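You operate a simulated robot arm through the tools that you are given. There is no shell and no other tool. Be economical: measure what you need, move in short steps, check, and stop when the job is done.

Carry out the task below with a simulated robot arm. There is one attempt and no reset: what you move stays moved.

JOB
Level the plate with the red knob, lock it and lay the pale board on it.
Fine: free the yellow lock first; bubble in the middle; leave the other knob alone. Where these are worked on the way, their far stop is far enough and under half their travel is too little: yellow lock.

Only the result counts: the job must be done as asked and must still hold three seconds after the hand-in. Knocking over, shifting, dropping, spilling or breaking anything else fails it.

ROBOT AND FRAMES
A 7-joint arm with a two-finger parallel gripper, fixed in place. Base frame: the origin is at the foot of the arm, x ahead of it, y to its left, z up. Units: mm, degrees, N and s.
Its first joint turns from -166.0 to 166.0 degrees. Payload 4.4 kg.
Tool frame: the origin (TCP) lies between the finger pads and is the grasp point; the fingertips stand 23 mm ahead of it; z points along the fingers, y is the line along which they close. Largest opening 94 mm; finger width 38, thickness 10; the body of the gripper, 54 by 96 mm, starts 39 mm behind the TCP.
Orientation is that of the tool frame in the base frame, as a unit quaternion [w, x, y, z]. With the fingers straight down and closing along the base's y, the tool's x points along the base's -x, its y along +y and its z along -z.

CONTROLS
- The arm moves only by the tool move_arm. Its argument "increments" is a list of rows, each a list of 3 entries, a list of its own where there are three numbers: the shift along the tool's x, y, z in mm, then the turn, a rotation vector about the tool's x, y, z in rad, then the finger opening in mm, from 0 to 94. In form: [[[tx, ty, tz], [wx, wy, wz], fingers], ...]. A call has 1 to 10 rows; each row is the pose to reach, as a shift and turn from the pose commanded when the call began, along the tool's axes at that moment. Each row takes 0.2 s and may step no farther than 50 mm and 8.6 degrees from the row before; otherwise, or with a gripper value out of range, the whole call is refused. A pose out of reach is approached as far as the arm can. The call stops where the force on the tool passes 50 N (or 10 N more than at its start, if that is more) or the arm is blocked; 0.2 s more then pass. The fingers move at their own pace (about 72 mm/s each) and stop on an object; they squeeze with about 39 N. The grip force told is the motor's: it shows also when the fingers shut on nothing. Time passes only in rows, and 0.2 s behind the last, so rows that repeat a pose let the fingers close. The reply holds the time, the measured pose of the TCP, the force on the tool along the base axes, the opening and the grip force, in the units named above and with some noise, with the torque about the TCP (base axes, N m) and any sound that the robot's microphone picked up.
- Cameras (640 x 400 px; columns grow to the right, rows downward): "scene" is fixed at [50.8, 649.8, 1467.9]; the picture's right is [-0.39, -0.92, 0.00], its down [-0.43, 0.18, -0.89] and it looks along [0.82, -0.34, -0.47] (base axes); focal length 310 px, centre (320, 200). "wrist" rides on the gripper at [86, 16, -74] in the tool frame; the picture's right is [-0.18, 0.98, 0.00], its down [-0.58, -0.11, -0.81] and it looks along [-0.79, -0.15, 0.59] (tool axes); focal length 243 px, centre (320, 200). There is no depth. A picture from a camera that has moved, and an enlarged one, comes with that camera's place and axes in the base frame and with its lens.
- snapshot(camera): a new picture of that camera. It takes no simulated time.
- inspect(camera, box): a new picture of the part [left, top, right, bottom] of that camera's present view, enlarged. It takes no simulated time.
- sign_off(): hands the job in; it is judged then, once.

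Work in short steps. Places have to be worked out from the pictures, the camera data and where the tool is seen: move nearer, look again, correct. Check each grasp and each placing, and mend what went wrong. You have 120 turns and 68 pictures in all, those below and enlarged ones among them. Open the gripper and draw the arm clear of the work before you hand the job in, unless the task says otherwise; then end with one line.

The tools are called after "Call:" by a JSON object that holds its "fn" and its "kwargs". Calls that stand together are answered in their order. move_arm: Moves the arm, as the interface text tells. Its arguments: {"type":"object","properties":{"increments":{"type":"array"}},"required":["increments"]} The other tools are called the same way: snapshot (camera) takes a picture; inspect (camera, box) takes an enlarged picture of a part of a camera's view; sign_off () hands the job in.

At the start:

```text
time: 0.0
tool_pos: [616.7, 374.8, 1258.7]
tcp_rot: [0.0, 0.0, 1.0, 0.001]
ft_force: [0.6, 0.6, 0.0]
wrist_torque: [0.01, 0.02, 0.02]
gripper_width: 94.0
finger_force: 0.0
```

scene: 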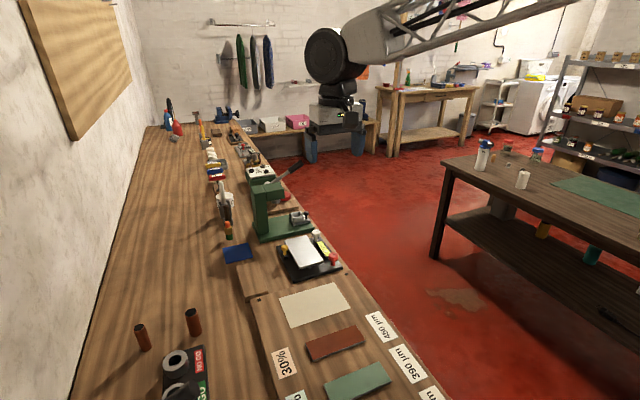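
wrist: 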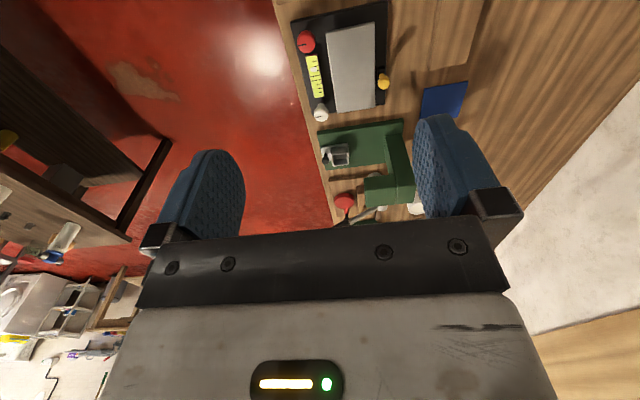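

The plate with the red, white and yellow parts sits near the bench edge. I enlarge it in both views first.

Call:
{"fn": "inspect", "kwargs": {"camera": "scene", "box": [220, 210, 380, 310]}}

Call:
{"fn": "inspect", "kwargs": {"camera": "wrist", "box": [270, 0, 430, 140]}}

```text
4.00 times, centred on (300, 260) of scene
camera zoom: at [50.8, 649.8, 1467.9], right [-0.39, -0.92, 0.0], down [-0.43, 0.18, -0.89], along [0.82, -0.34, -0.47], focal length 1242 px, centre (400, -40)
```

zoom: 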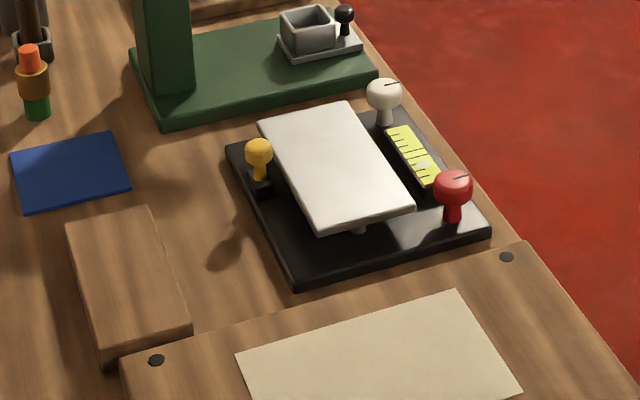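

```text
2.86 times, centred on (350, 70) of wrist
camera zoom: at [530.2, 391.6, 1333.0], right [0.18, 0.98, 0.0], down [0.58, -0.11, 0.81], along [0.79, -0.15, -0.59], focal length 693 px, centre (234, 571)
```

zoom: 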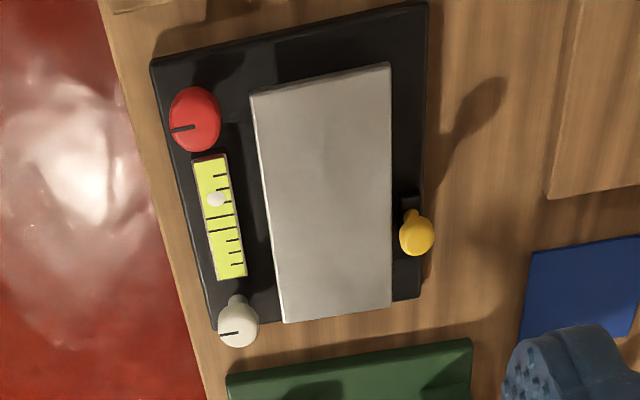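

Next I look at the neighbouring objects to find which one is the pale board.

Call:
{"fn": "inspect", "kwargs": {"camera": "scene", "box": [100, 250, 440, 400]}}

Call:
{"fn": "inspect", "kwargs": {"camera": "scene", "box": [140, 100, 320, 250]}}

Call:
{"fn": "inspect", "kwargs": {"camera": "scene", "box": [440, 130, 640, 250]}}

```text
1.88 times, centred on (270, 325) of scene
camera zoom: at [50.8, 649.8, 1467.9], right [-0.39, -0.92, 0.0], down [-0.43, 0.18, -0.89], along [0.82, -0.34, -0.47], focal length 584 px, centre (414, -35)
```

zoom: 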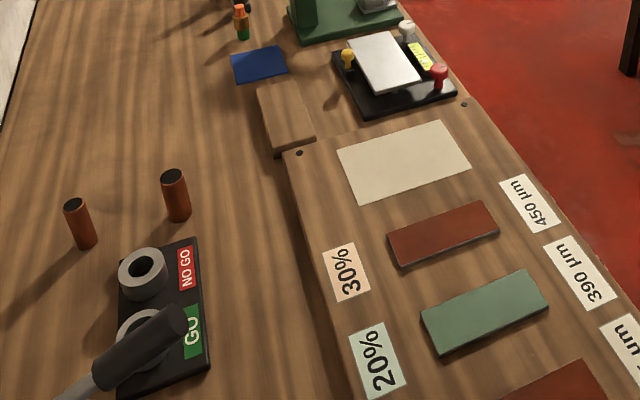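

```text
2.67 times, centred on (230, 175) of scene
camera zoom: at [50.8, 649.8, 1467.9], right [-0.39, -0.92, 0.0], down [-0.43, 0.18, -0.89], along [0.82, -0.34, -0.47], focal length 828 px, centre (560, 267)
```

zoom: 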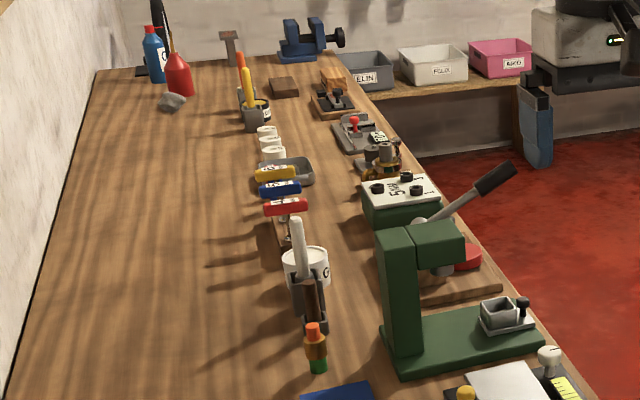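

```text
3.20 times, centred on (540, 190) of scene
camera zoom: at [50.8, 649.8, 1467.9], right [-0.39, -0.92, 0.0], down [-0.43, 0.18, -0.89], along [0.82, -0.34, -0.47], focal length 993 px, centre (-384, 232)
```

zoom: 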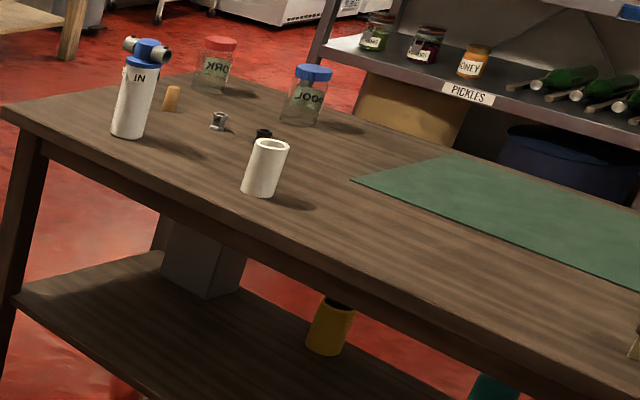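

The pale board may be the wooden one beside the blue sheet. I back the hand off along base -x so the wrist camera sees the area better.

Call:
{"fn": "move_arm", "kwargs": {"increments": [[[50, 0, 0], [0, 0, 0], 94], [[100, 10, 0], [0, 0, 0], 94], [[150, 20, 0], [0, 0, 0], 94], [[200, 30, 0], [0, 0, 0], 94], [[240, 40, 0], [0, 0, 0], 94], [[280, 40, 0], [0, 0, 0], 94]]}}

Call:
{"fn": "snapshot", "kwargs": {"camera": "wrist"}}

```text
refused: row 2 steps farther than a row can; nothing moved
```

```text
60 pictures are left
camera wrist: at [530.2, 391.6, 1333.0], right [0.18, 0.98, 0.0], down [0.58, -0.11, 0.81], along [0.79, -0.15, -0.59], focal length 243 px, centre (320, 200)
```

wrist: 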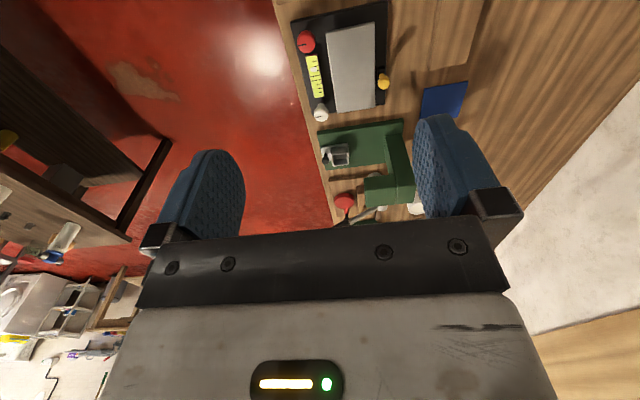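

That was refused because a step was too long, so I repeat it with shorter steps.

Call:
{"fn": "move_arm", "kwargs": {"increments": [[[45, 5, 0], [0, 0, 0], 94], [[90, 10, 0], [0, 0, 0], 94], [[135, 15, 0], [0, 0, 0], 94], [[180, 20, 0], [0, 0, 0], 94], [[225, 25, 0], [0, 0, 0], 94], [[270, 30, 0], [0, 0, 0], 94]]}}

Call:
{"fn": "snapshot", "kwargs": {"camera": "wrist"}}

```text
time: 1.4
tool_pos: [346.0, 404.3, 1259.8]
tcp_rot: [0.0, -0.001, 1.0, 0.0]
ft_force: [0.1, 0.0, -0.4]
wrist_torque: [-0.04, -0.02, 0.02]
gripper_width: 94.0
finger_force: 0.1
```

```text
59 pictures are left
camera wrist: at [258.3, 420.9, 1333.4], right [0.18, 0.98, 0.0], down [0.58, -0.11, 0.81], along [0.79, -0.15, -0.59], focal length 243 px, centre (320, 200)
```

wrist: 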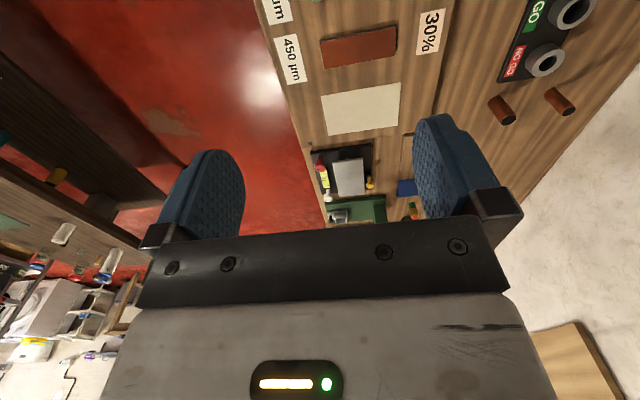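

Call:
{"fn": "inspect", "kwargs": {"camera": "wrist", "box": [290, 60, 450, 220]}}

Call:
{"fn": "inspect", "kwargs": {"camera": "scene", "box": [220, 250, 360, 350]}}

```text
2.50 times, centred on (370, 140) of wrist
camera zoom: at [258.3, 420.9, 1333.4], right [0.18, 0.98, 0.0], down [0.58, -0.11, 0.81], along [0.79, -0.15, -0.59], focal length 606 px, centre (195, 350)
```

zoom: 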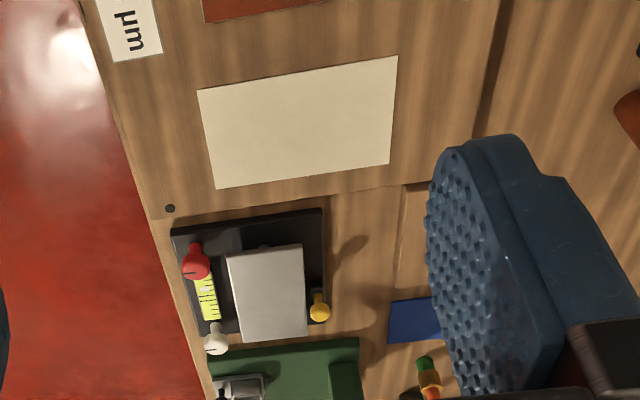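

```text
4.00 times, centred on (290, 300) of scene
camera zoom: at [50.8, 649.8, 1467.9], right [-0.39, -0.92, 0.0], down [-0.43, 0.18, -0.89], along [0.82, -0.34, -0.47], focal length 1242 px, centre (440, -200)
```

zoom: 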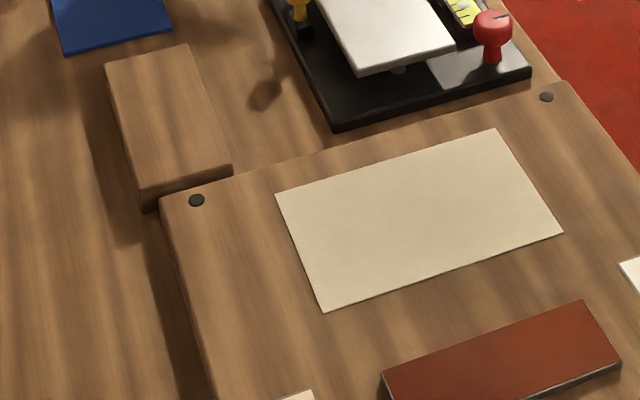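

The wooden slab is about 131×56 mm and centred near (715, 573). It suits the plate of about 143×70 mm, while the beige sheet is only paper-thin. I go closer to study the levelling fixture.

Call:
{"fn": "move_arm", "kwargs": {"increments": [[[-40, 0, 16], [0, 0, 0], 94], [[-80, 0, 32], [0, 0, 0], 94], [[-120, 0, 48], [0, 0, 0], 94], [[-160, 0, 64], [0, 0, 0], 94], [[-200, 0, 80], [0, 0, 0], 94], [[-240, 0, 96], [0, 0, 0], 94], [[-280, 0, 112], [0, 0, 0], 94], [[-320, 0, 128], [0, 0, 0], 94], [[-350, 0, 144], [0, 0, 0], 94]]}}

Call:
{"fn": "inspect", "kwargs": {"camera": "wrist", "box": [200, 0, 440, 150]}}

Call:
{"fn": "inspect", "kwargs": {"camera": "wrist", "box": [400, 0, 640, 150]}}

```text
time: 3.4
tool_pos: [698.9, 407.4, 1116.0]
tcp_rot: [0.0, 0.001, 1.0, 0.0]
ft_force: [0.1, -0.1, 0.5]
wrist_torque: [0.04, 0.01, 0.0]
gripper_width: 93.9
finger_force: 0.1
```

```text
2.67 times, centred on (320, 75) of wrist
camera zoom: at [612.0, 422.6, 1188.8], right [0.18, 0.98, 0.0], down [0.58, -0.11, 0.81], along [0.79, -0.15, -0.59], focal length 647 px, centre (320, 533)
```

zoom: 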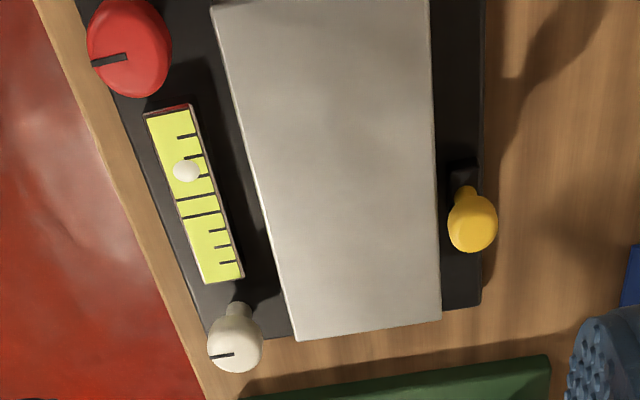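

```text
2.67 times, centred on (520, 75) of wrist
camera zoom: at [612.0, 422.6, 1188.8], right [0.18, 0.98, 0.0], down [0.58, -0.11, 0.81], along [0.79, -0.15, -0.59], focal length 647 px, centre (-213, 533)
```

zoom: 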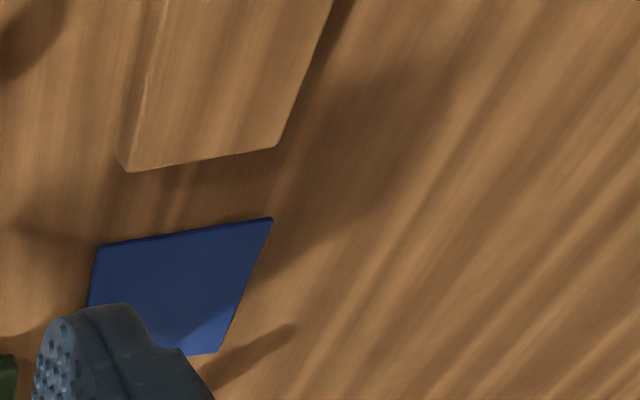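

Call:
{"fn": "inspect", "kwargs": {"camera": "scene", "box": [272, 236, 304, 262]}}

Call:
{"fn": "inspect", "kwargs": {"camera": "wrist", "box": [350, 40, 410, 110]}}

```text
15.38 times, centred on (288, 249) of scene
camera zoom: at [50.8, 649.8, 1467.9], right [-0.39, -0.92, 0.0], down [-0.43, 0.18, -0.89], along [0.82, -0.34, -0.47], focal length 4776 px, centre (812, -554)
```

zoom: 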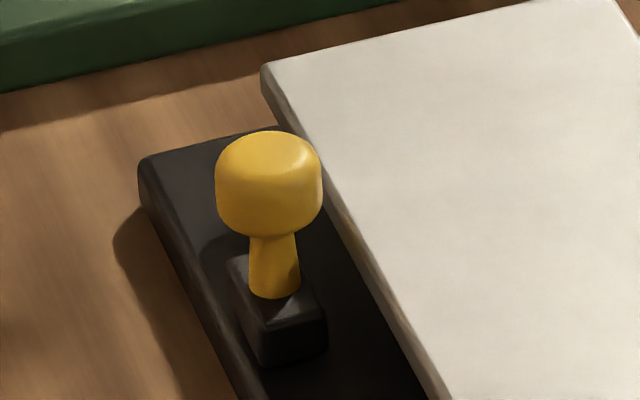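

```text
5.71 times, centred on (380, 75) of wrist
camera zoom: at [612.0, 422.6, 1188.8], right [0.18, 0.98, 0.0], down [0.58, -0.11, 0.81], along [0.79, -0.15, -0.59], focal length 1386 px, centre (-23, 914)
```

zoom: 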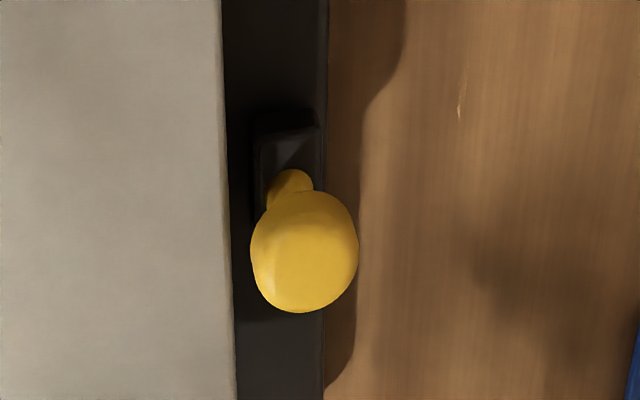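

The yellow lock is a vertical post with a 22 mm ball head near (773, 461, 905), on a small block beside the plate. I move above it and check alignment before touching it.

Call:
{"fn": "move_arm", "kwargs": {"increments": [[[-19, 14, 38], [0, 0, 0], 60], [[-37, 27, 76], [0, 0, 0], 60], [[-56, 41, 114], [0, 0, 0], 60], [[-74, 54, 146], [0, 0, 0], 60], [[-74, 54, 156], [0, 0, 0], 60]]}}

Call:
{"fn": "snapshot", "kwargs": {"camera": "wrist"}}

Call:
{"fn": "inspect", "kwargs": {"camera": "scene", "box": [260, 200, 360, 280]}}

```text
time: 4.6
tool_pos: [770.7, 459.4, 958.5]
tcp_rot: [0.0, 0.0, 1.0, 0.0]
ft_force: [-0.7, 1.3, -0.6]
wrist_torque: [0.01, 0.02, 0.01]
gripper_width: 60.2
finger_force: 0.0
```

```text
52 pictures are left
camera wrist: at [684.0, 474.8, 1032.4], right [0.18, 0.98, 0.0], down [0.58, -0.11, 0.81], along [0.79, -0.15, -0.59], focal length 243 px, centre (320, 200)
```

wrist: 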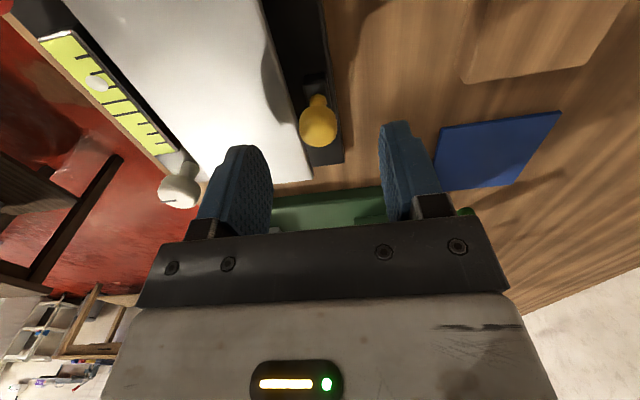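

```text
5.00 times, centred on (310, 240) of scene
camera zoom: at [50.8, 649.8, 1467.9], right [-0.39, -0.92, 0.0], down [-0.43, 0.18, -0.89], along [0.82, -0.34, -0.47], focal length 1552 px, centre (370, 0)
```

zoom: 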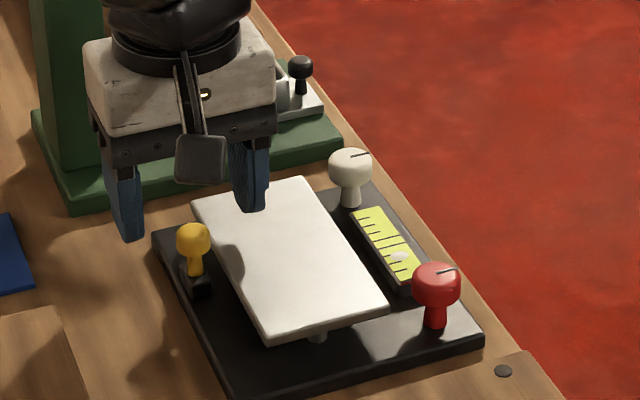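

The ball looks laterally centred between the fingers. I lower 15 mm and look closely before closing.

Call:
{"fn": "move_arm", "kwargs": {"increments": [[[0, 0, 15], [0, 0, 0], 60]]}}

Call:
{"fn": "inspect", "kwargs": {"camera": "wrist", "box": [240, 60, 440, 220]}}

Call:
{"fn": "inspect", "kwargs": {"camera": "scene", "box": [270, 220, 320, 260]}}

```text
time: 5.0
tool_pos: [771.5, 458.7, 945.5]
tcp_rot: [0.0, -0.001, 1.0, -0.001]
ft_force: [0.0, -0.6, 0.1]
wrist_torque: [0.04, 0.0, -0.01]
gripper_width: 59.8
finger_force: 0.1
```

```text
2.50 times, centred on (340, 140) of wrist
camera zoom: at [684.7, 474.8, 1018.2], right [0.18, 0.98, 0.0], down [0.58, -0.11, 0.81], along [0.79, -0.15, -0.59], focal length 606 px, centre (270, 350)
```

zoom: 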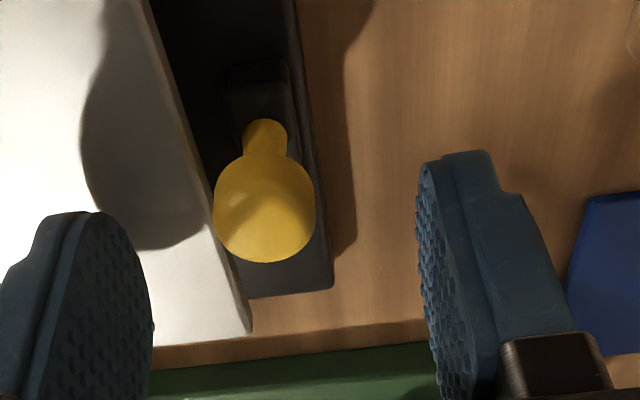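

```text
10.00 times, centred on (295, 240) of scene
camera zoom: at [50.8, 649.8, 1467.9], right [-0.39, -0.92, 0.0], down [-0.43, 0.18, -0.89], along [0.82, -0.34, -0.47], focal length 3104 px, centre (570, -200)
```

zoom: 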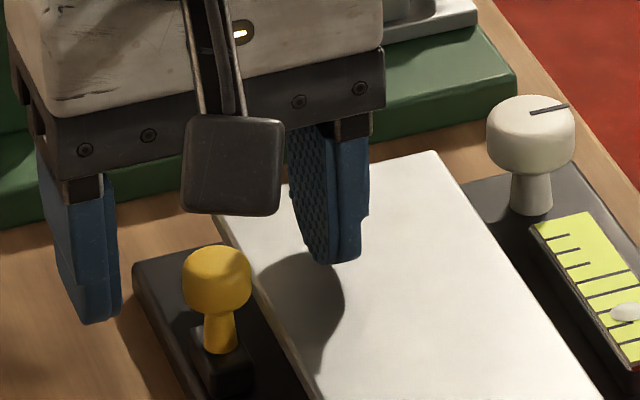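

The head centre is about (769, 458, 918). I lower the tips by 13 mm to head height, then close gently.

Call:
{"fn": "move_arm", "kwargs": {"increments": [[[0, 0, 7], [0, 0, 0], 60], [[2, 0, 13], [0, 0, 0], 60], [[2, 0, 13], [0, 0, 0], 30], [[2, 0, 13], [0, 0, 0], 10], [[2, 0, 13], [0, 0, 0], 10]]}}

Call:
{"fn": "inspect", "kwargs": {"camera": "wrist", "box": [240, 60, 440, 220]}}

```text
time: 5.6
tool_pos: [772.5, 460.4, 940.3]
tcp_rot: [0.005, 0.0, 1.0, 0.003]
ft_force: [0.2, -0.2, 1.9]
wrist_torque: [-0.07, 0.04, 0.02]
gripper_width: 60.2
finger_force: 0.1
stopped in row 2: the force on the tool passed its limit at 60 N (the readings are from after the stop); the commanded pose is now the measured one
```

```text
2.50 times, centred on (340, 140) of wrist
camera zoom: at [684.4, 476.1, 1014.0], right [0.18, 0.98, 0.01], down [0.57, -0.11, 0.81], along [0.8, -0.15, -0.59], focal length 606 px, centre (270, 350)
```

zoom: 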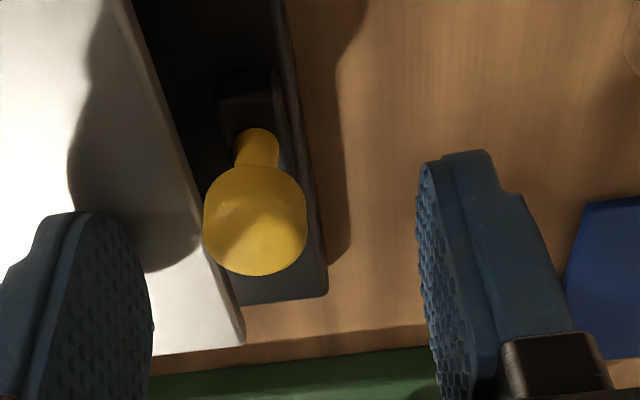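

The left finger touched the plate, so the plate top is near z 915. The head is at tip height already, so I rise 2 mm, centre and close here.

Call:
{"fn": "move_arm", "kwargs": {"increments": [[[1, -2, -2], [0, 0, 0], 60], [[1, -2, -2], [0, 0, 0], 40], [[1, -2, -2], [0, 0, 0], 20], [[1, -2, -2], [0, 0, 0], 16], [[1, -2, -2], [0, 0, 0], 16]]}}

Call:
{"fn": "inspect", "kwargs": {"camera": "wrist", "box": [240, 60, 440, 220]}}

Call:
{"fn": "inspect", "kwargs": {"camera": "scene", "box": [260, 210, 350, 280]}}

```text
time: 6.8
tool_pos: [770.9, 459.6, 942.9]
tcp_rot: [0.003, 0.0, 1.0, 0.002]
ft_force: [0.2, 11.2, -1.1]
wrist_torque: [0.17, -0.07, -0.07]
gripper_width: 21.3
finger_force: 5.8
```

```text
2.50 times, centred on (340, 140) of wrist
camera zoom: at [683.2, 474.0, 1015.8], right [0.18, 0.98, 0.01], down [0.58, -0.11, 0.81], along [0.8, -0.15, -0.59], focal length 606 px, centre (270, 350)
```

zoom: 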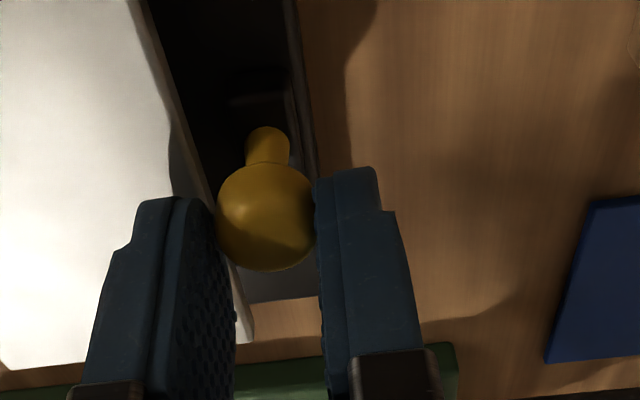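

```text
5.71 times, centred on (305, 245) of scene
camera zoom: at [50.8, 649.8, 1467.9], right [-0.39, -0.92, 0.0], down [-0.43, 0.18, -0.89], along [0.82, -0.34, -0.47], focal length 1774 px, centre (406, -57)
```

zoom: 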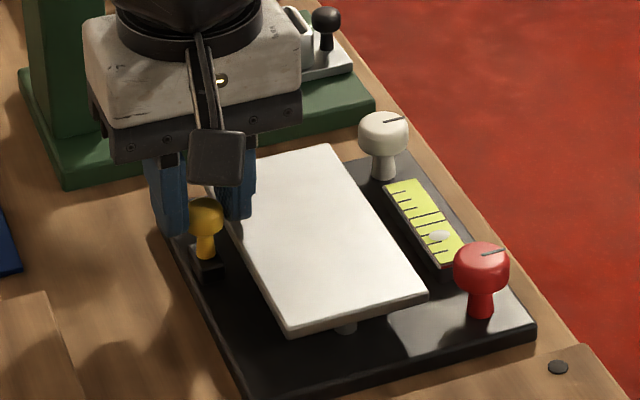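

The head is gripped at 21.3 mm wide. I tighten and test +x by a few mm while reading the force.

Call:
{"fn": "move_arm", "kwargs": {"increments": [[[0, -1, 0], [0, 0, 0], 5], [[0, -1, 0], [0, 0, 0], 5], [[-3, -1, 0], [0, 0, 0], 5], [[-6, -1, 0], [0, 0, 0], 5]]}}

```text
time: 7.6
tool_pos: [771.3, 461.0, 944.2]
tcp_rot: [0.003, -0.001, 1.0, 0.002]
ft_force: [-15.8, 8.6, 0.9]
wrist_torque: [-0.2, 0.34, -0.02]
gripper_width: 18.9
finger_force: 44.7
stopped in row 4: the force on the tool passed its limit at 53 N (the readings are from after the stop); the commanded pose is now the measured one
```

+x is a hard stop. Next I test -x.

Call:
{"fn": "move_arm", "kwargs": {"increments": [[[0, 0, 0], [0, 0, 0], 5], [[3, 0, 0], [0, 0, 0], 5], [[5, 0, 0], [0, 0, 0], 5]]}}

```text
time: 8.4
tool_pos: [767.6, 460.2, 943.6]
tcp_rot: [0.004, 0.0, 1.0, 0.003]
ft_force: [0.1, 16.1, -0.8]
wrist_torque: [-0.03, -0.53, -0.13]
gripper_width: 18.8
finger_force: 44.9
```

-x moved freely by 3–4 mm. I continue that way and relieve the sideways strain.

Call:
{"fn": "move_arm", "kwargs": {"increments": [[[2, 1, 0], [0, 0, 0], 5], [[5, 1, 0], [0, 0, 0], 5], [[8, 1, 0], [0, 0, 0], 5]]}}

Call:
{"fn": "inspect", "kwargs": {"camera": "wrist", "box": [240, 60, 440, 220]}}

```text
time: 9.2
tool_pos: [759.0, 459.1, 942.9]
tcp_rot: [0.002, 0.0, 1.0, 0.001]
ft_force: [-0.9, -3.1, 4.7]
wrist_torque: [-0.38, 0.1, 0.05]
gripper_width: 18.7
finger_force: 45.0
```

```text
2.50 times, centred on (340, 140) of wrist
camera zoom: at [671.6, 474.9, 1016.0], right [0.18, 0.98, 0.0], down [0.58, -0.11, 0.81], along [0.8, -0.15, -0.59], focal length 606 px, centre (270, 350)
```

zoom: 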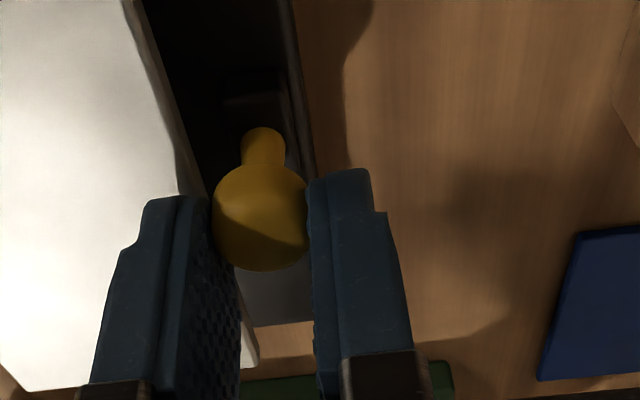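

The knob and its block slide along with the fingers toward -x. I continue to the far stop.

Call:
{"fn": "move_arm", "kwargs": {"increments": [[[3, 0, 0], [0, 0, 0], 5], [[6, 0, 0], [0, 0, 0], 5], [[9, 0, 0], [0, 0, 0], 5], [[12, 0, 0], [0, 0, 0], 5], [[15, 0, 0], [0, 0, 0], 5], [[18, 0, 0], [0, 0, 0], 5], [[21, 0, 0], [0, 0, 0], 5], [[24, 0, 0], [0, 0, 0], 5]]}}

Call:
{"fn": "inspect", "kwargs": {"camera": "wrist", "box": [240, 60, 440, 220]}}

Call:
{"fn": "inspect", "kwargs": {"camera": "scene", "box": [260, 210, 350, 280]}}

```text
time: 11.0
tool_pos: [735.4, 460.3, 942.9]
tcp_rot: [0.003, -0.001, 1.0, 0.002]
ft_force: [0.5, -30.6, 13.5]
wrist_torque: [-0.93, -0.06, 0.26]
gripper_width: 18.7
finger_force: 45.3
```

```text
2.50 times, centred on (340, 140) of wrist
camera zoom: at [648.1, 474.9, 1015.9], right [0.18, 0.98, 0.01], down [0.58, -0.11, 0.81], along [0.8, -0.15, -0.59], focal length 606 px, centre (270, 350)
```

zoom: 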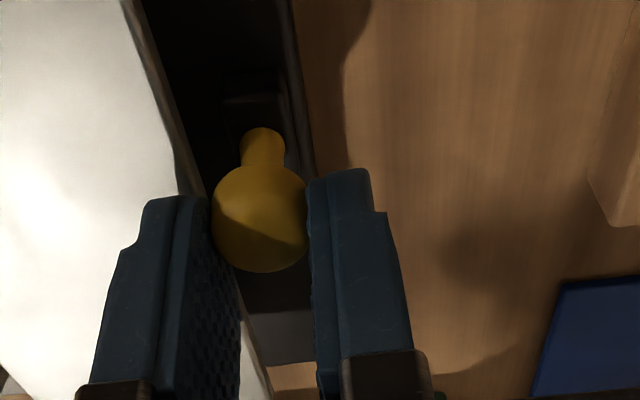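

```text
5.71 times, centred on (305, 245) of scene
camera zoom: at [50.8, 649.8, 1467.9], right [-0.39, -0.92, 0.0], down [-0.43, 0.18, -0.89], along [0.82, -0.34, -0.47], focal length 1774 px, centre (406, -57)
```

zoom: 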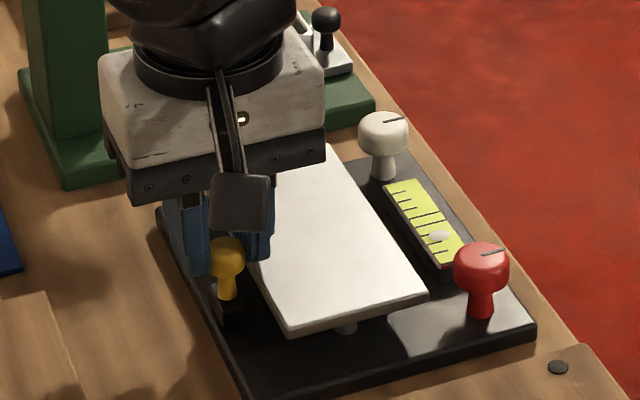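

It has slid 36 mm with no stop yet. I ease y and continue.

Call:
{"fn": "move_arm", "kwargs": {"increments": [[[0, -1.5, 0], [0, 0, 0], 5], [[3, -1.5, 0], [0, 0, 0], 5], [[6, -1.5, 0], [0, 0, 0], 5], [[9, -1.5, 0], [0, 0, 0], 5], [[12, -1.5, 0], [0, 0, 0], 5]]}}

```text
time: 12.2
tool_pos: [725.2, 459.4, 944.0]
tcp_rot: [0.004, -0.001, 1.0, 0.003]
ft_force: [41.2, 25.0, -1.1]
wrist_torque: [0.16, -0.82, -0.19]
gripper_width: 18.5
finger_force: 44.8
```

The force rose to 41 N at about 45 mm, so that is the far stop. I ease off, open and rise, then check the bubble.

Call:
{"fn": "move_arm", "kwargs": {"increments": [[[-2, 1, 0], [0, 0, 0], 5], [[-2, 1, 0], [0, 0, 0], 30], [[-2, 1, 0], [0, 0, 0], 50], [[-2, 1, -20], [0, 0, 0], 50], [[-2, 1, -50], [0, 0, 0], 50], [[30, 1, -90], [0, 0, 0], 50], [[60, 1, -120], [0, 0, 0], 50], [[90, 1, -150], [0, 0, 0], 50]]}}

Call:
{"fn": "inspect", "kwargs": {"camera": "scene", "box": [260, 210, 350, 280]}}

Call:
{"fn": "inspect", "kwargs": {"camera": "wrist", "box": [220, 0, 440, 150]}}

```text
refused: row 6 steps farther than a row can; nothing moved
```

```text
5.71 times, centred on (305, 245) of scene
camera zoom: at [50.8, 649.8, 1467.9], right [-0.39, -0.92, 0.0], down [-0.43, 0.18, -0.89], along [0.82, -0.34, -0.47], focal length 1774 px, centre (406, -57)
```

zoom: 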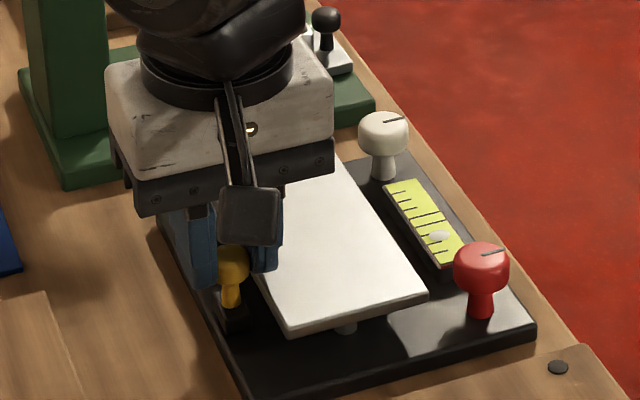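

```text
2.67 times, centred on (330, 75) of wrist
camera zoom: at [636.8, 474.6, 1016.7], right [0.18, 0.98, 0.01], down [0.57, -0.11, 0.81], along [0.8, -0.14, -0.59], focal length 647 px, centre (293, 533)
```

zoom: 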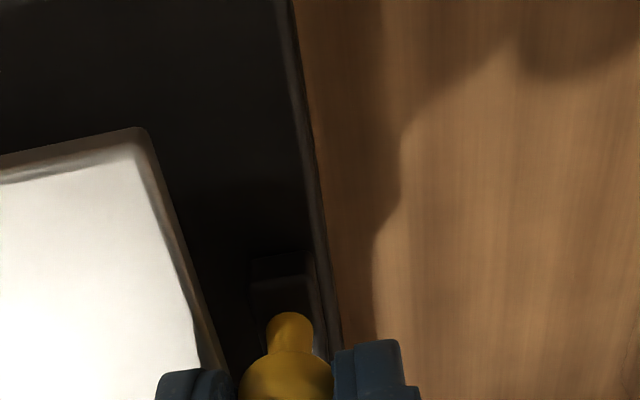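

The picture agrees with the stop. I repeat the release with shorter steps and travel to hover over the red knob near (671, 352).

Call:
{"fn": "move_arm", "kwargs": {"increments": [[[-2, 1, 0], [0, 0, 0], 5], [[-2, 1, 0], [0, 0, 0], 30], [[-2, 1, 0], [0, 0, 0], 50], [[-2, 1, -20], [0, 0, 0], 50], [[-2, 1, -60], [0, 0, 0], 60], [[20, -35, -80], [0, 0, 0], 60], [[40, -70, -80], [0, 0, 0], 60], [[54, -107, -66], [0, 0, 0], 60]]}}

```text
time: 14.0
tool_pos: [670.1, 352.0, 1007.0]
tcp_rot: [0.003, 0.0, 1.0, 0.003]
ft_force: [-0.2, 0.3, 0.0]
wrist_torque: [0.0, 0.01, 0.0]
gripper_width: 59.7
finger_force: 0.0
```

Call:
{"fn": "snapshot", "kwargs": {"camera": "wrist"}}

Call:
{"fn": "inspect", "kwargs": {"camera": "scene", "box": [260, 210, 350, 280]}}

```text
40 pictures are left
camera wrist: at [581.4, 367.2, 1080.6], right [0.18, 0.98, 0.01], down [0.58, -0.11, 0.81], along [0.8, -0.15, -0.59], focal length 243 px, centre (320, 200)
```

wrist: 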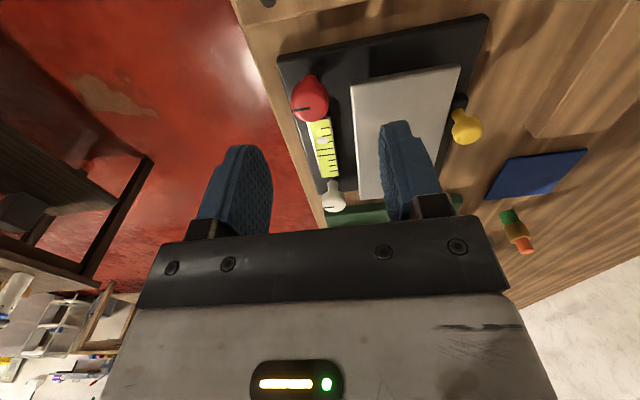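

```text
5.71 times, centred on (305, 245) of scene
camera zoom: at [50.8, 649.8, 1467.9], right [-0.39, -0.92, 0.0], down [-0.43, 0.18, -0.89], along [0.82, -0.34, -0.47], focal length 1774 px, centre (406, -57)
```

zoom: 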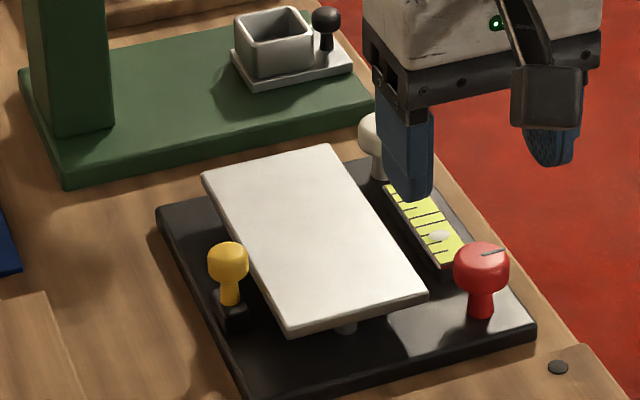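

The red cap is estimated near (678, 343, 920). I lower to tips about z 945 and look again.

Call:
{"fn": "move_arm", "kwargs": {"increments": [[[-4, -4, 20], [0, 0, 0], 60], [[-8, -9, 40], [0, 0, 0], 60]]}}

Call:
{"fn": "inspect", "kwargs": {"camera": "wrist", "box": [220, 60, 420, 220]}}

```text
time: 14.6
tool_pos: [675.2, 341.8, 968.8]
tcp_rot: [0.002, 0.0, 1.0, 0.002]
ft_force: [-0.3, -0.1, -0.3]
wrist_torque: [-0.02, 0.02, 0.01]
gripper_width: 60.2
finger_force: 0.1
```

```text
2.50 times, centred on (320, 140) of wrist
camera zoom: at [589.1, 356.9, 1041.1], right [0.18, 0.98, 0.01], down [0.58, -0.11, 0.81], along [0.8, -0.15, -0.59], focal length 606 px, centre (320, 350)
```

zoom: 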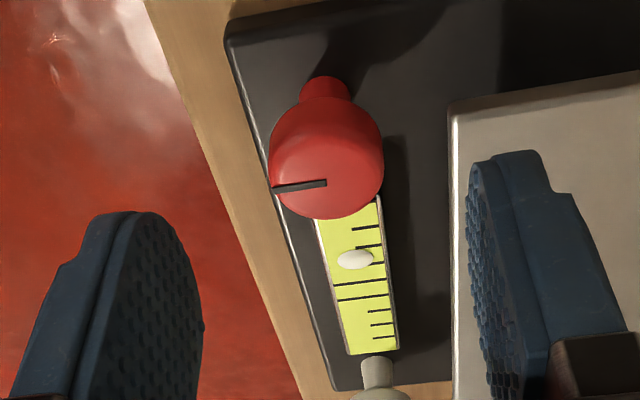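

Call:
{"fn": "move_arm", "kwargs": {"increments": [[[-3, 0, 10], [0, 0, 0], 60], [[-5, 0, 20], [0, 0, 0], 60]]}}

Call:
{"fn": "inspect", "kwargs": {"camera": "wrist", "box": [220, 60, 420, 220]}}

Call:
{"fn": "inspect", "kwargs": {"camera": "scene", "box": [300, 220, 360, 268]}}

```text
time: 15.2
tool_pos: [682.5, 342.0, 948.0]
tcp_rot: [0.003, 0.0, 1.0, 0.001]
ft_force: [0.0, 0.6, -0.2]
wrist_torque: [0.0, 0.03, 0.03]
gripper_width: 60.0
finger_force: 0.0
```

```text
2.50 times, centred on (320, 140) of wrist
camera zoom: at [595.1, 357.4, 1020.9], right [0.18, 0.98, 0.01], down [0.58, -0.11, 0.81], along [0.8, -0.15, -0.59], focal length 606 px, centre (320, 350)
```

zoom: 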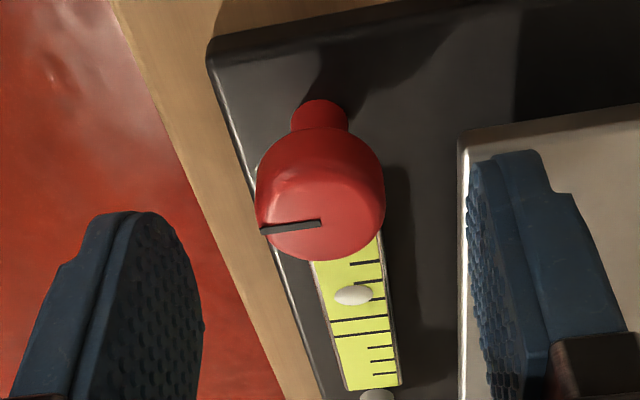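

```text
8.33 times, centred on (330, 244) of scene
camera zoom: at [50.8, 649.8, 1467.9], right [-0.39, -0.92, 0.0], down [-0.43, 0.18, -0.89], along [0.82, -0.34, -0.47], focal length 2587 px, centre (237, -167)
```

zoom: 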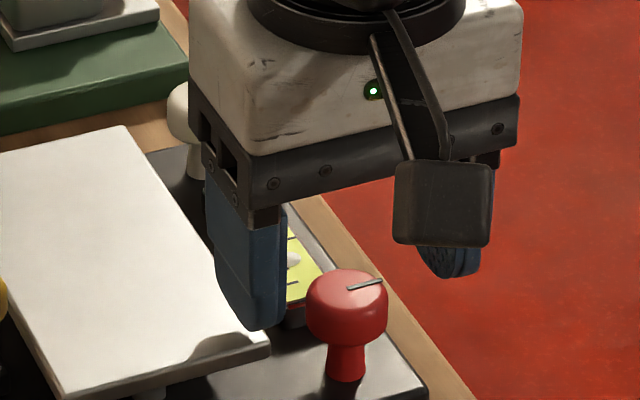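

The cap centre is about (678, 342, 920) with diameter 27 mm. I narrow to 44 mm to clear the plate, shift x and lower 11 mm, then close lightly.

Call:
{"fn": "move_arm", "kwargs": {"increments": [[[4.5, 0, 0], [0, 0, 0], 44], [[4.5, 0, 5], [0, 0, 0], 44], [[4.5, 0, 11], [0, 0, 0], 44], [[4.5, 0, 11], [0, 0, 0], 30], [[4.5, 0, 11], [0, 0, 0], 24], [[4.5, 0, 11], [0, 0, 0], 20]]}}

Call:
{"fn": "inspect", "kwargs": {"camera": "wrist", "box": [220, 60, 420, 220]}}

```text
time: 16.4
tool_pos: [678.7, 344.7, 940.1]
tcp_rot: [0.004, 0.001, 1.0, 0.003]
ft_force: [0.7, -15.1, 6.0]
wrist_torque: [-0.46, 0.05, -0.07]
gripper_width: 30.5
finger_force: 7.9
stopped in row 5: the force on the tool passed its limit at 54 N (the readings are from after the stop); the commanded pose is now the measured one
```

```text
2.50 times, centred on (320, 140) of wrist
camera zoom: at [590.8, 358.9, 1013.2], right [0.18, 0.98, 0.01], down [0.57, -0.11, 0.81], along [0.8, -0.14, -0.58], focal length 606 px, centre (320, 350)
```

zoom: 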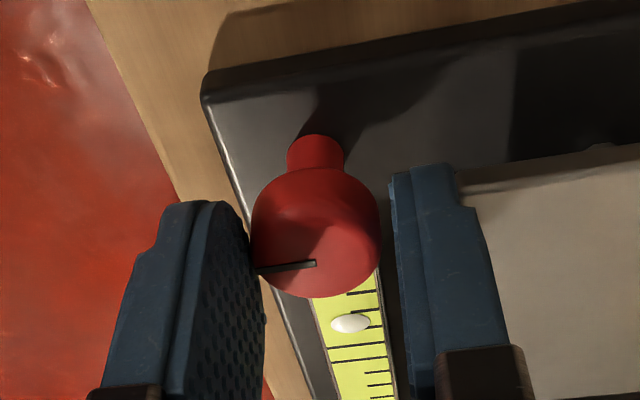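

The -y finger touched first. I open slightly, shift 4.5 mm in -y and close again.

Call:
{"fn": "move_arm", "kwargs": {"increments": [[[0, 0, 0], [0, 0, 0], 40], [[0, -4.5, 1], [0, 0, 0], 38], [[0, -4.5, 1], [0, 0, 0], 30], [[0, -4.5, 1], [0, 0, 0], 24], [[0, -4.5, 1], [0, 0, 0], 22]]}}

```text
time: 17.6
tool_pos: [678.5, 341.3, 939.7]
tcp_rot: [0.005, -0.001, 1.0, 0.004]
ft_force: [-0.8, 21.4, -3.9]
wrist_torque: [0.22, -0.2, 0.12]
gripper_width: 31.3
finger_force: 10.2
```

Call:
{"fn": "move_arm", "kwargs": {"increments": [[[0, 1, 0], [0, 0, 0], 20], [[0, 1, 0], [0, 0, 0], 10], [[0, 1, 0], [0, 0, 0], 10]]}}

Call:
{"fn": "inspect", "kwargs": {"camera": "wrist", "box": [220, 60, 420, 220]}}

```text
time: 18.5
tool_pos: [677.9, 342.7, 940.4]
tcp_rot: [0.006, 0.0, 1.0, 0.004]
ft_force: [2.8, 12.7, -1.5]
wrist_torque: [-0.08, 0.04, 0.02]
gripper_width: 27.6
finger_force: 45.0
stopped in row 3: the force on the tool passed its limit at 51 N (the readings are from after the stop); the commanded pose is now the measured one
```

```text
2.50 times, centred on (320, 140) of wrist
camera zoom: at [590.7, 357.2, 1012.0], right [0.18, 0.98, 0.01], down [0.57, -0.11, 0.81], along [0.8, -0.14, -0.58], focal length 606 px, centre (320, 350)
```

zoom: 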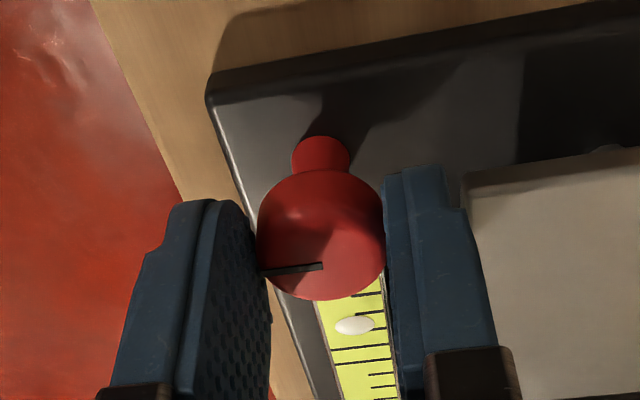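

The cap is gripped. I turn it 17° about the tool axis as a test and check the bubble.

Call:
{"fn": "move_arm", "kwargs": {"increments": [[[0, 0, 0], [0, 0, 0.14], 10], [[0, 0, 0], [0, 0, 0.28], 10], [[0, 0, 0], [0, 0, 0.3], 10]]}}

Call:
{"fn": "inspect", "kwargs": {"camera": "wrist", "box": [220, 60, 420, 220]}}

```text
time: 19.3
tool_pos: [678.2, 343.5, 940.1]
tcp_rot: [0.006, 0.148, 0.989, 0.005]
ft_force: [11.9, 41.7, -13.2]
wrist_torque: [0.33, -0.78, 0.11]
gripper_width: 28.0
finger_force: 45.4
```

```text
2.50 times, centred on (320, 140) of wrist
camera zoom: at [599.3, 382.8, 1012.3], right [0.46, 0.89, 0.01], down [0.51, -0.28, 0.81], along [0.72, -0.37, -0.59], focal length 606 px, centre (320, 350)
```

zoom: 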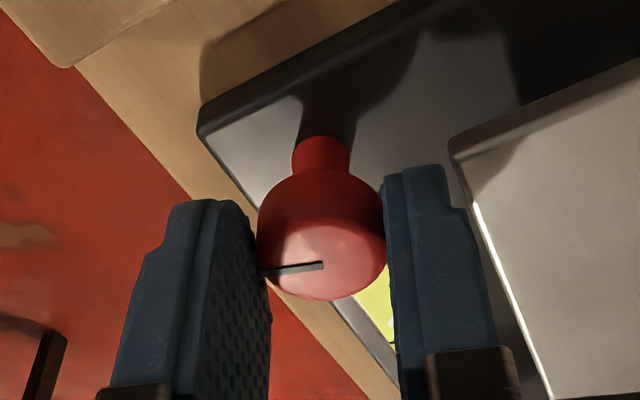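

The knob turned with the fingers. I check the bubble in the scene view.

Call:
{"fn": "inspect", "kwargs": {"camera": "scene", "box": [300, 220, 360, 268]}}

```text
8.33 times, centred on (330, 244) of scene
camera zoom: at [50.8, 649.8, 1467.9], right [-0.39, -0.92, 0.0], down [-0.43, 0.18, -0.89], along [0.82, -0.34, -0.47], focal length 2587 px, centre (237, -167)
```

zoom: 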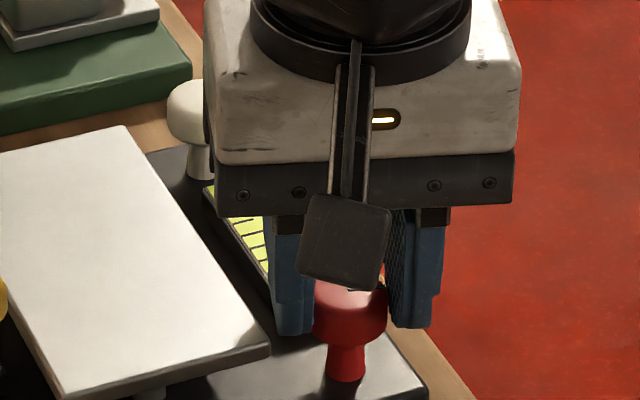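

The bubble is hidden from here. I release, rotate back in place (re-centring y) and look.

Call:
{"fn": "move_arm", "kwargs": {"increments": [[[0, 1, 0], [0, 0, 0], 30], [[0, 1, 0], [0, 0, 0], 40], [[0, 1, 0], [0, 0, -0.14], 40], [[0, 1, 0], [0, 0, -0.28], 40], [[0, 1, 0], [0, 0, -0.3], 40]]}}

Call:
{"fn": "inspect", "kwargs": {"camera": "wrist", "box": [260, 80, 380, 220]}}

```text
time: 20.5
tool_pos: [679.0, 343.6, 939.4]
tcp_rot: [0.006, -0.002, 1.0, 0.004]
ft_force: [6.8, -6.4, -0.1]
wrist_torque: [-0.16, -0.12, -0.26]
gripper_width: 37.5
finger_force: 0.0
```

```text
2.86 times, centred on (320, 150) of wrist
camera zoom: at [591.2, 358.0, 1011.7], right [0.18, 0.98, 0.01], down [0.57, -0.11, 0.81], along [0.8, -0.14, -0.58], focal length 693 px, centre (320, 343)
```

zoom: 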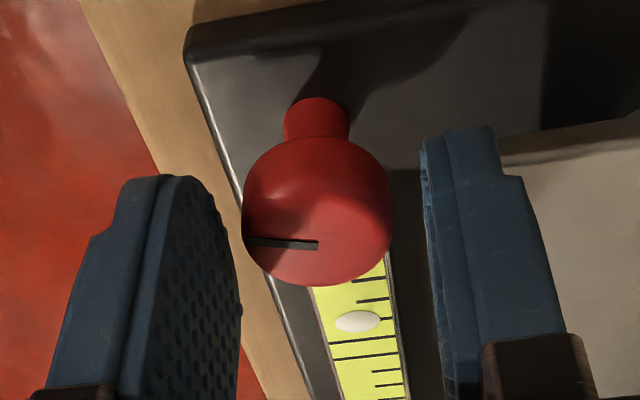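

That turn moved the bubble about 20% of the way in the right direction. I re-centre, pre-rotate back 29° while open, and grip for a bigger turn.

Call:
{"fn": "move_arm", "kwargs": {"increments": [[[0.5, -2.5, 0], [0, 0, 0], 40], [[0.5, -2.5, 0], [0, 0, -0.14], 40], [[0.5, -2.5, 0], [0, 0, -0.28], 40], [[0.5, -2.5, 0], [0, 0, -0.42], 40], [[0.5, -2.5, 0], [0, 0, -0.5], 40], [[0.5, -2.5, 0], [0, 0, -0.5], 30], [[0.5, -2.5, 0], [0, 0, -0.5], 15], [[0.5, -2.5, 0], [0, 0, -0.5], 10]]}}

```text
time: 22.3
tool_pos: [678.8, 341.7, 939.1]
tcp_rot: [0.007, -0.249, 0.968, 0.003]
ft_force: [-12.6, 16.1, -0.2]
wrist_torque: [0.27, 0.28, 0.08]
gripper_width: 26.7
finger_force: 44.6
```

Gripped. Now I turn about 52°.

Call:
{"fn": "move_arm", "kwargs": {"increments": [[[0, 0, 0], [0, 0, 0.14], 10], [[0, 0, 0], [0, 0, 0.28], 10], [[0, 0, 0], [0, 0, 0.42], 10], [[0, 0, 0], [0, 0, 0.56], 10], [[0, 0, 0], [0, 0, 0.7], 10], [[0, 0, 0], [0, 0, 0.84], 10], [[0, 0, 0], [0, 0, 0.9], 10]]}}

```text
time: 23.1
tool_pos: [677.3, 342.0, 940.3]
tcp_rot: [0.006, -0.062, 0.998, 0.004]
ft_force: [-1.3, 13.8, -2.2]
wrist_torque: [0.01, -0.06, 0.03]
gripper_width: 27.0
finger_force: 45.0
stopped in row 3: the force on the tool passed its limit at 53 N (the readings are from after the stop); the commanded pose is now the measured one
```

It stopped on side load after 22°. I continue with slight re-centring.

Call:
{"fn": "move_arm", "kwargs": {"increments": [[[0, 0.7, 0], [0, 0, 0], 10], [[0, 0.7, 0], [0, 0, 0.12], 10], [[0, 0.7, 0], [0, 0, 0.24], 10], [[0, 0.7, 0], [0, 0, 0.36], 10], [[0, 0.7, 0], [0, 0, 0.48], 10]]}}

```text
time: 24.2
tool_pos: [678.7, 343.7, 938.8]
tcp_rot: [0.004, 0.177, 0.984, 0.006]
ft_force: [-2.1, 39.3, -1.3]
wrist_torque: [0.13, -0.45, 0.12]
gripper_width: 27.3
finger_force: 45.1
```

Now at +20°, so about 49° was turned in this pass. I release, rotate back and look.

Call:
{"fn": "move_arm", "kwargs": {"increments": [[[0, 0.5, 0], [0, 0, 0], 30], [[0, 0, 0], [0, 0, 0], 40], [[0, 0, 0], [0, 0, -0.14], 40], [[0, 0, 0], [0, 0, -0.28], 40], [[0, 0, 0], [0, 0, -0.36], 40]]}}

Call:
{"fn": "inspect", "kwargs": {"camera": "wrist", "box": [260, 80, 380, 220]}}

```text
time: 25.4
tool_pos: [677.7, 341.3, 939.1]
tcp_rot: [0.005, -0.003, 1.0, 0.005]
ft_force: [1.7, -2.5, 1.4]
wrist_torque: [-0.02, -0.05, -0.1]
gripper_width: 38.7
finger_force: 0.0
```

```text
2.86 times, centred on (320, 150) of wrist
camera zoom: at [589.8, 356.9, 1012.3], right [0.18, 0.98, 0.01], down [0.57, -0.11, 0.81], along [0.8, -0.14, -0.58], focal length 693 px, centre (320, 343)
```

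zoom: 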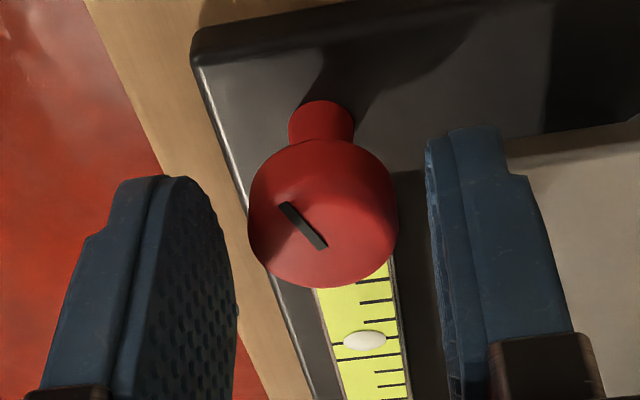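

Call:
{"fn": "inspect", "kwargs": {"camera": "wrist", "box": [306, 172, 366, 220]}}

```text
8.33 times, centred on (336, 196) of wrist
camera zoom: at [589.8, 356.9, 1012.3], right [0.18, 0.98, 0.01], down [0.57, -0.11, 0.81], along [0.8, -0.14, -0.58], focal length 2022 px, centre (187, 233)
```

zoom: 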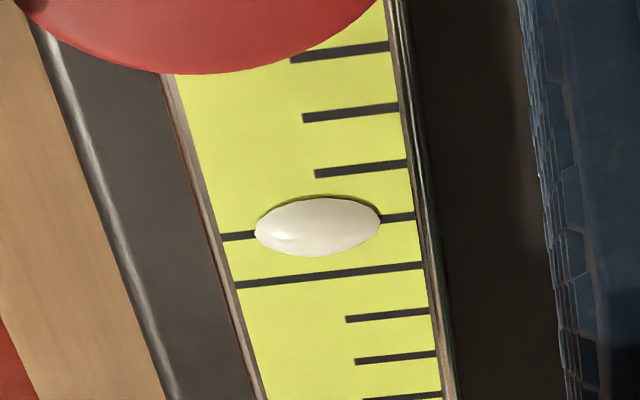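

The bubble sits on the first long line, so about half a division remains, roughly 23° more. I grip at -12° and turn +23°.

Call:
{"fn": "move_arm", "kwargs": {"increments": [[[0, 0, 0], [0, 0, -0.14], 40], [[0, 0, 0], [0, 0, -0.2], 40], [[0, 0.5, 0], [0, 0, -0.2], 30], [[0, 0.5, 0], [0, 0, -0.2], 15], [[0, 0.5, 0], [0, 0, -0.2], 10], [[0, 0.5, 0], [0, 0, -0.08], 10], [[0, 0.5, 0], [0, 0, 0.04], 10], [[0, 0.5, 0], [0, 0, 0.14], 10], [[0, 0.5, 0], [0, 0, 0.2], 10]]}}

```text
time: 27.4
tool_pos: [677.6, 342.9, 938.9]
tcp_rot: [0.005, 0.098, 0.995, 0.006]
ft_force: [14.6, -8.8, -3.8]
wrist_torque: [-0.5, -0.64, -0.02]
gripper_width: 27.0
finger_force: 45.1
```

Call:
{"fn": "move_arm", "kwargs": {"increments": [[[0, 0, 0], [0, 0, 0], 30], [[0, -1, 0], [0, 0, 0], 40], [[0, -1, 0], [0, 0, -0.14], 40], [[0, -1, 0], [0, 0, -0.2], 40]]}}

Call:
{"fn": "inspect", "kwargs": {"camera": "wrist", "box": [306, 172, 366, 220]}}

```text
time: 28.4
tool_pos: [676.9, 341.5, 939.1]
tcp_rot: [0.005, -0.003, 1.0, 0.005]
ft_force: [-0.5, -0.4, 0.7]
wrist_torque: [-0.03, 0.02, 0.01]
gripper_width: 39.9
finger_force: 0.1
```

```text
8.33 times, centred on (336, 196) of wrist
camera zoom: at [589.6, 355.9, 1011.9], right [0.18, 0.98, 0.01], down [0.57, -0.11, 0.81], along [0.8, -0.14, -0.58], focal length 2022 px, centre (187, 233)
```

zoom: 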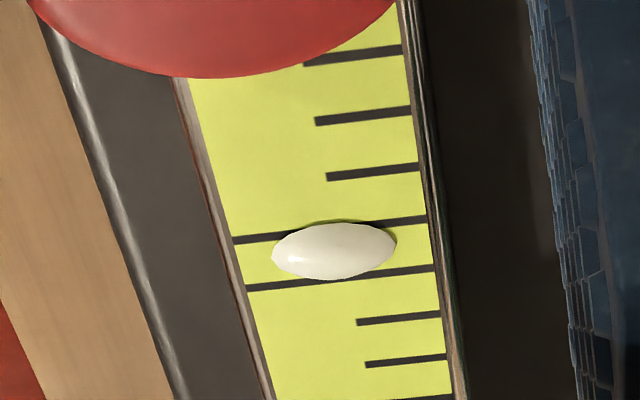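

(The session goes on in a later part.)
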